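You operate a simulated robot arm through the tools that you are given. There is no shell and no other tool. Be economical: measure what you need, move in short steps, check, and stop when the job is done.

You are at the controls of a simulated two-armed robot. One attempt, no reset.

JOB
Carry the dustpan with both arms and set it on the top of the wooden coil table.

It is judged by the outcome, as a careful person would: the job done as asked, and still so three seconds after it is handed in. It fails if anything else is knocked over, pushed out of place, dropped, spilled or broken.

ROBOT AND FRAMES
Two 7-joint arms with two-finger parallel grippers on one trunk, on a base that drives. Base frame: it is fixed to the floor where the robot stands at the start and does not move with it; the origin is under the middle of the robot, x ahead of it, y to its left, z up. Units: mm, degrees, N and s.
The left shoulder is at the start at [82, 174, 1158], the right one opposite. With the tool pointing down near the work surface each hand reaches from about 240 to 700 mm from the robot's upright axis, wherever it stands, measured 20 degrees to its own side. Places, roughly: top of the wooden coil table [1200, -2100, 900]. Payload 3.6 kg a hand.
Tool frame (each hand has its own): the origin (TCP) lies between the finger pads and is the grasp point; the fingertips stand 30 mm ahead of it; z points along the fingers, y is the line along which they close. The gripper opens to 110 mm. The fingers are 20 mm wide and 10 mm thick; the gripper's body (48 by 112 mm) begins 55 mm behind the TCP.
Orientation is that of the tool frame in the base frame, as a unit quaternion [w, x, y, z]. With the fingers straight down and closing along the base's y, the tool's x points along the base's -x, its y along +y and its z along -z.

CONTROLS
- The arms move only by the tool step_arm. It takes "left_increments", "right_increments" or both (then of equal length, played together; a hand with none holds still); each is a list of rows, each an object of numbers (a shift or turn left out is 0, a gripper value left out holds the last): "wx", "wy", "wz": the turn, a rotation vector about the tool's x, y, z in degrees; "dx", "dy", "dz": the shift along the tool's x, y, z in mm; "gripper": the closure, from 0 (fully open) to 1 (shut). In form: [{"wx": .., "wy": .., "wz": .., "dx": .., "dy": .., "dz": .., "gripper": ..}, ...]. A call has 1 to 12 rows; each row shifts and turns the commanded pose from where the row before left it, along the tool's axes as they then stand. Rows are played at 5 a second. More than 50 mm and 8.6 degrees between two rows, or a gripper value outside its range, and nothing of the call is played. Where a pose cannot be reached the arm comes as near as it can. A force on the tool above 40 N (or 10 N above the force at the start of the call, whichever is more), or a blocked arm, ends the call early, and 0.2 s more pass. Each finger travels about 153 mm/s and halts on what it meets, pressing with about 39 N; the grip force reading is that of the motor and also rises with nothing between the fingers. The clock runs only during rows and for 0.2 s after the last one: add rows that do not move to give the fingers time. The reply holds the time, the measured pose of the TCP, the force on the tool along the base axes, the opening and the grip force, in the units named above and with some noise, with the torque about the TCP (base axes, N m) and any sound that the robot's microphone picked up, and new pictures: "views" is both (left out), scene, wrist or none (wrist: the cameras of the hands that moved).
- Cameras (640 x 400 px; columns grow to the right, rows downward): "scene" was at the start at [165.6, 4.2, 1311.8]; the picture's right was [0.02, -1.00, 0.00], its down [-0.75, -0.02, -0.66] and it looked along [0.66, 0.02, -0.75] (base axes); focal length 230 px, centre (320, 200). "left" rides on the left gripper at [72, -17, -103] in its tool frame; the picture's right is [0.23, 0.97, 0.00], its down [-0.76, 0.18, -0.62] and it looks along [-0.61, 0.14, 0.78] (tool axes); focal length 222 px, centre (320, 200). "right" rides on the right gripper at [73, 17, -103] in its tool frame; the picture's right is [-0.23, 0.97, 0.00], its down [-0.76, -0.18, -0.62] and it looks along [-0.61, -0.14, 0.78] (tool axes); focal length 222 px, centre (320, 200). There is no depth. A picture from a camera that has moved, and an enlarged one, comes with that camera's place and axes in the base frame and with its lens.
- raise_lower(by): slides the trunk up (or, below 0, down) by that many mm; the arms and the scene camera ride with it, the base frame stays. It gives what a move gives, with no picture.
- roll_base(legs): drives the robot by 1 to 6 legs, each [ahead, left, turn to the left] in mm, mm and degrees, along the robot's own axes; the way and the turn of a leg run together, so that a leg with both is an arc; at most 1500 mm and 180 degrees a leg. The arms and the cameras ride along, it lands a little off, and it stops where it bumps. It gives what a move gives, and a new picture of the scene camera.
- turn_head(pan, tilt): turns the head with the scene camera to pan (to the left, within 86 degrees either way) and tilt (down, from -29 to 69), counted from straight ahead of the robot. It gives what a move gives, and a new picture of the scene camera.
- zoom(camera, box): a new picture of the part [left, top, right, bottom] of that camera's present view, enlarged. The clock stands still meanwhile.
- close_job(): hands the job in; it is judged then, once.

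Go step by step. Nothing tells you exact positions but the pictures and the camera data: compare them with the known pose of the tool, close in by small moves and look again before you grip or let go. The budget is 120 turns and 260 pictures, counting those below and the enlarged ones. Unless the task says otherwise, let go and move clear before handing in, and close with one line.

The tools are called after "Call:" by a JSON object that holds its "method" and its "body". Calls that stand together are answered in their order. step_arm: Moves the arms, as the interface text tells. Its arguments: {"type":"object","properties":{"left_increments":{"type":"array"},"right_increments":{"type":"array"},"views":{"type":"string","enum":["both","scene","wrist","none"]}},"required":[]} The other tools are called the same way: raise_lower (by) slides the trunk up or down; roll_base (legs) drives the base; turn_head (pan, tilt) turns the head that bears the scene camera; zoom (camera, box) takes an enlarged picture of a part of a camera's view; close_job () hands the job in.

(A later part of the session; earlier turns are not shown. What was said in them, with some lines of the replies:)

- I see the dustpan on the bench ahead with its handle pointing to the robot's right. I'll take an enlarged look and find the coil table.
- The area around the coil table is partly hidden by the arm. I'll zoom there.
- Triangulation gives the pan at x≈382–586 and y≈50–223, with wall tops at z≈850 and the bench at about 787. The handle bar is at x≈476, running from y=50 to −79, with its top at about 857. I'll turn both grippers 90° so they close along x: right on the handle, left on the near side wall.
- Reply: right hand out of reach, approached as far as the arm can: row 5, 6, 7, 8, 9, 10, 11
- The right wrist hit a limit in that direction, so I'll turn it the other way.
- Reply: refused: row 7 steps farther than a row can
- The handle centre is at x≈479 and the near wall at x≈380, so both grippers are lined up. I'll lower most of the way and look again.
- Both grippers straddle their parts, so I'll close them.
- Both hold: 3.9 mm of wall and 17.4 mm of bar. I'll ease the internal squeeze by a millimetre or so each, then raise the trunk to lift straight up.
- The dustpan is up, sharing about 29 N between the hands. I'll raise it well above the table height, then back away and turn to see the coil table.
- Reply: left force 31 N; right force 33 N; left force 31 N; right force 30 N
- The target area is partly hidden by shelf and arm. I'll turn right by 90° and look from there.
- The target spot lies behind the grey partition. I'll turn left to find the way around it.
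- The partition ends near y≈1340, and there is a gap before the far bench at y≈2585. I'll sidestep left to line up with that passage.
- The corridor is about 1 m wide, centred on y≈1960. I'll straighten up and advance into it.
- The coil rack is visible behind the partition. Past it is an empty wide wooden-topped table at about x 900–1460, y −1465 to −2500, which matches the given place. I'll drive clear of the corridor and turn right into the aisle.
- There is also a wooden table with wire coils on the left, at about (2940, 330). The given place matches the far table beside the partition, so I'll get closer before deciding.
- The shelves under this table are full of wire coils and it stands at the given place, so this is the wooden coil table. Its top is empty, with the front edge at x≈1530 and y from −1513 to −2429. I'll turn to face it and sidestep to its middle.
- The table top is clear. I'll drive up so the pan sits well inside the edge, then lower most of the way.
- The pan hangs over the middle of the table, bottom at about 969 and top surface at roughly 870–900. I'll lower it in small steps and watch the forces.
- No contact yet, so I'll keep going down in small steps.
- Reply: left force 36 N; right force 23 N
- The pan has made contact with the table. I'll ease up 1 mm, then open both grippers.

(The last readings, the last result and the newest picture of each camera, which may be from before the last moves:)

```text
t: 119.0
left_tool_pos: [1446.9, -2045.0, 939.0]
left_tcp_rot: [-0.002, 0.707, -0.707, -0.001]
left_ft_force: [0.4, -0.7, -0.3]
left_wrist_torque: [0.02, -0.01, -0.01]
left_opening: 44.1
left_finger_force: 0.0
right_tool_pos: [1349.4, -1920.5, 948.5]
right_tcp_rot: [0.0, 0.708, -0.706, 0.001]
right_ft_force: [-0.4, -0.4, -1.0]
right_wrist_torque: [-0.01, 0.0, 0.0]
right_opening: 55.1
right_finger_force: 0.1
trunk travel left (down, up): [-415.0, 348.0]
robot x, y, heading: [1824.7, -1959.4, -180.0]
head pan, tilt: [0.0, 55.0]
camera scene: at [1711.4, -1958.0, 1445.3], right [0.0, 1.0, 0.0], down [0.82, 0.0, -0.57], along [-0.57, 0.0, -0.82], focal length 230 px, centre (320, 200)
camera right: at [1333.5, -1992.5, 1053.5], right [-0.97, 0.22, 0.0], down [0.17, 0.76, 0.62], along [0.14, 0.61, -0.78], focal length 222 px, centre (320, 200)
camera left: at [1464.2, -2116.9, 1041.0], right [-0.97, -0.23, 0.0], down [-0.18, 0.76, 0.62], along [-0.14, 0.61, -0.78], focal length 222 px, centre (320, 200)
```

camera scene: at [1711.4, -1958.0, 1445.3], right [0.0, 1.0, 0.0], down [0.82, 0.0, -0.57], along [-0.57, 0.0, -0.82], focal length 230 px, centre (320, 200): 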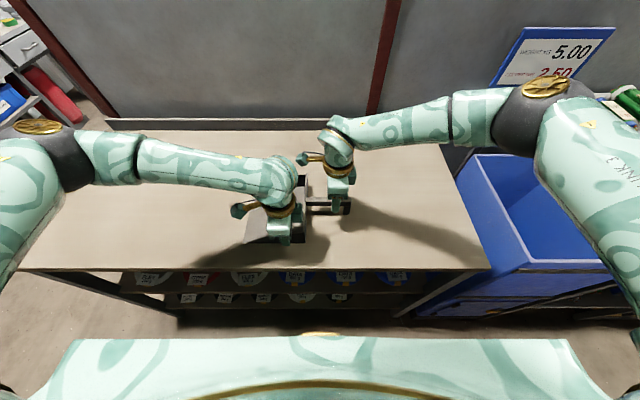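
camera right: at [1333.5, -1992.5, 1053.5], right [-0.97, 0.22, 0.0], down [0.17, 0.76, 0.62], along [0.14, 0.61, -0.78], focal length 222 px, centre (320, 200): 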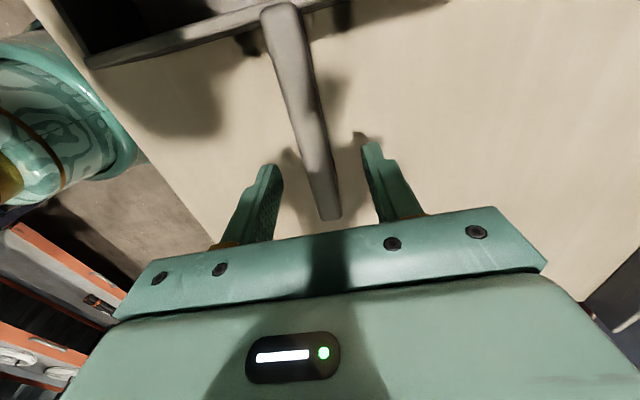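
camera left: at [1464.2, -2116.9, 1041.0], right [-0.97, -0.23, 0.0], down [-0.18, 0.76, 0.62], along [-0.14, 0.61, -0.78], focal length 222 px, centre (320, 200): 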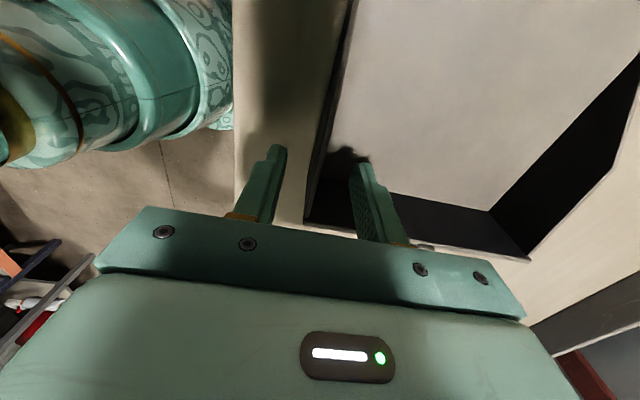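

The pan is free of both grippers and resting on the table. I'll raise the trunk straight up, back away and check.

Call:
{"method": "raise_lower", "body": {"by": 200}}

Call:
{"method": "roll_base", "body": {"legs": [[-230, 0, 0]]}}

Call:
{"method": "zoom", "body": {"camera": "scene", "box": [180, 120, 440, 280]}}

```text
t: 121.2
left_tool_pos: [1447.7, -2044.5, 1138.6]
left_tcp_rot: [0.001, -0.707, 0.707, 0.0]
left_ft_force: [-0.3, 0.0, -0.5]
left_wrist_torque: [0.0, -0.01, -0.04]
left_opening: 43.9
left_finger_force: 0.0
right_tool_pos: [1348.9, -1920.3, 1150.0]
right_tcp_rot: [0.0, 0.709, -0.706, 0.0]
right_ft_force: [0.2, 0.4, 0.9]
right_wrist_torque: [-0.01, 0.01, 0.01]
right_opening: 54.9
right_finger_force: 0.1
trunk travel left (down, up): [-615.0, 148.0]
robot x, y, heading: [1823.8, -1956.6, -180.1]
head pan, tilt: [0.0, 55.0]
```

```text
t: 122.9
left_tool_pos: [1677.1, -2044.3, 1138.0]
left_tcp_rot: [-0.002, 0.708, -0.706, 0.0]
left_ft_force: [-0.4, -0.3, -0.3]
left_wrist_torque: [0.01, 0.02, -0.02]
left_opening: 44.0
left_finger_force: 0.1
right_tool_pos: [1579.1, -1920.0, 1149.7]
right_tcp_rot: [0.0, 0.708, -0.706, 0.0]
right_ft_force: [-0.1, -0.7, 0.8]
right_wrist_torque: [-0.01, 0.02, -0.03]
right_opening: 54.6
right_finger_force: 0.1
trunk travel left (down, up): [-615.0, 148.0]
robot x, y, heading: [2058.5, -1960.2, -180.1]
head pan, tilt: [0.0, 55.0]
camera scene: at [1968.6, -1957.8, 1646.3], right [0.0, 1.0, 0.0], down [0.82, 0.0, -0.57], along [-0.57, 0.0, -0.82], focal length 230 px, centre (320, 200)
```

scene: 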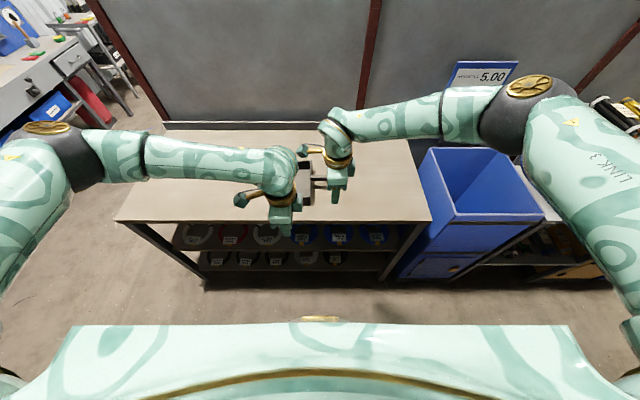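

```text
2.46 times, centred on (310, 200) of scene
camera zoom: at [1968.6, -1957.8, 1646.3], right [0.0, 1.0, 0.0], down [0.82, 0.0, -0.57], along [-0.57, 0.0, -0.82], focal length 566 px, centre (345, 200)
```

zoom: 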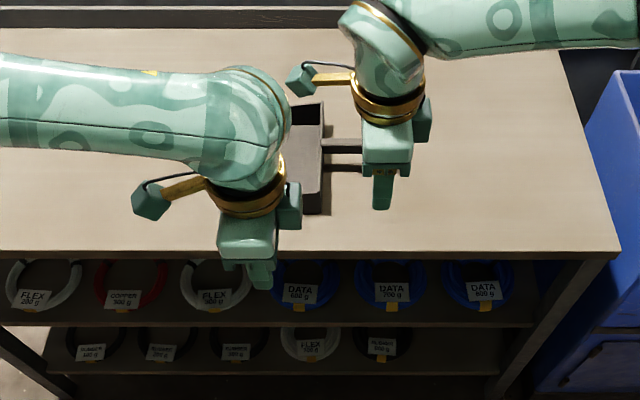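

The dustpan is flat on the coil table, well inside the edges, and both hands are clear. I'm handing it in.

Call:
{"method": "close_job", "body": {}}

```text
The job is handed in.
```

The dustpan was carried with both arms and is resting on top of the wooden coil table; both grippers have let go and moved clear, and I saw nothing else disturbed.
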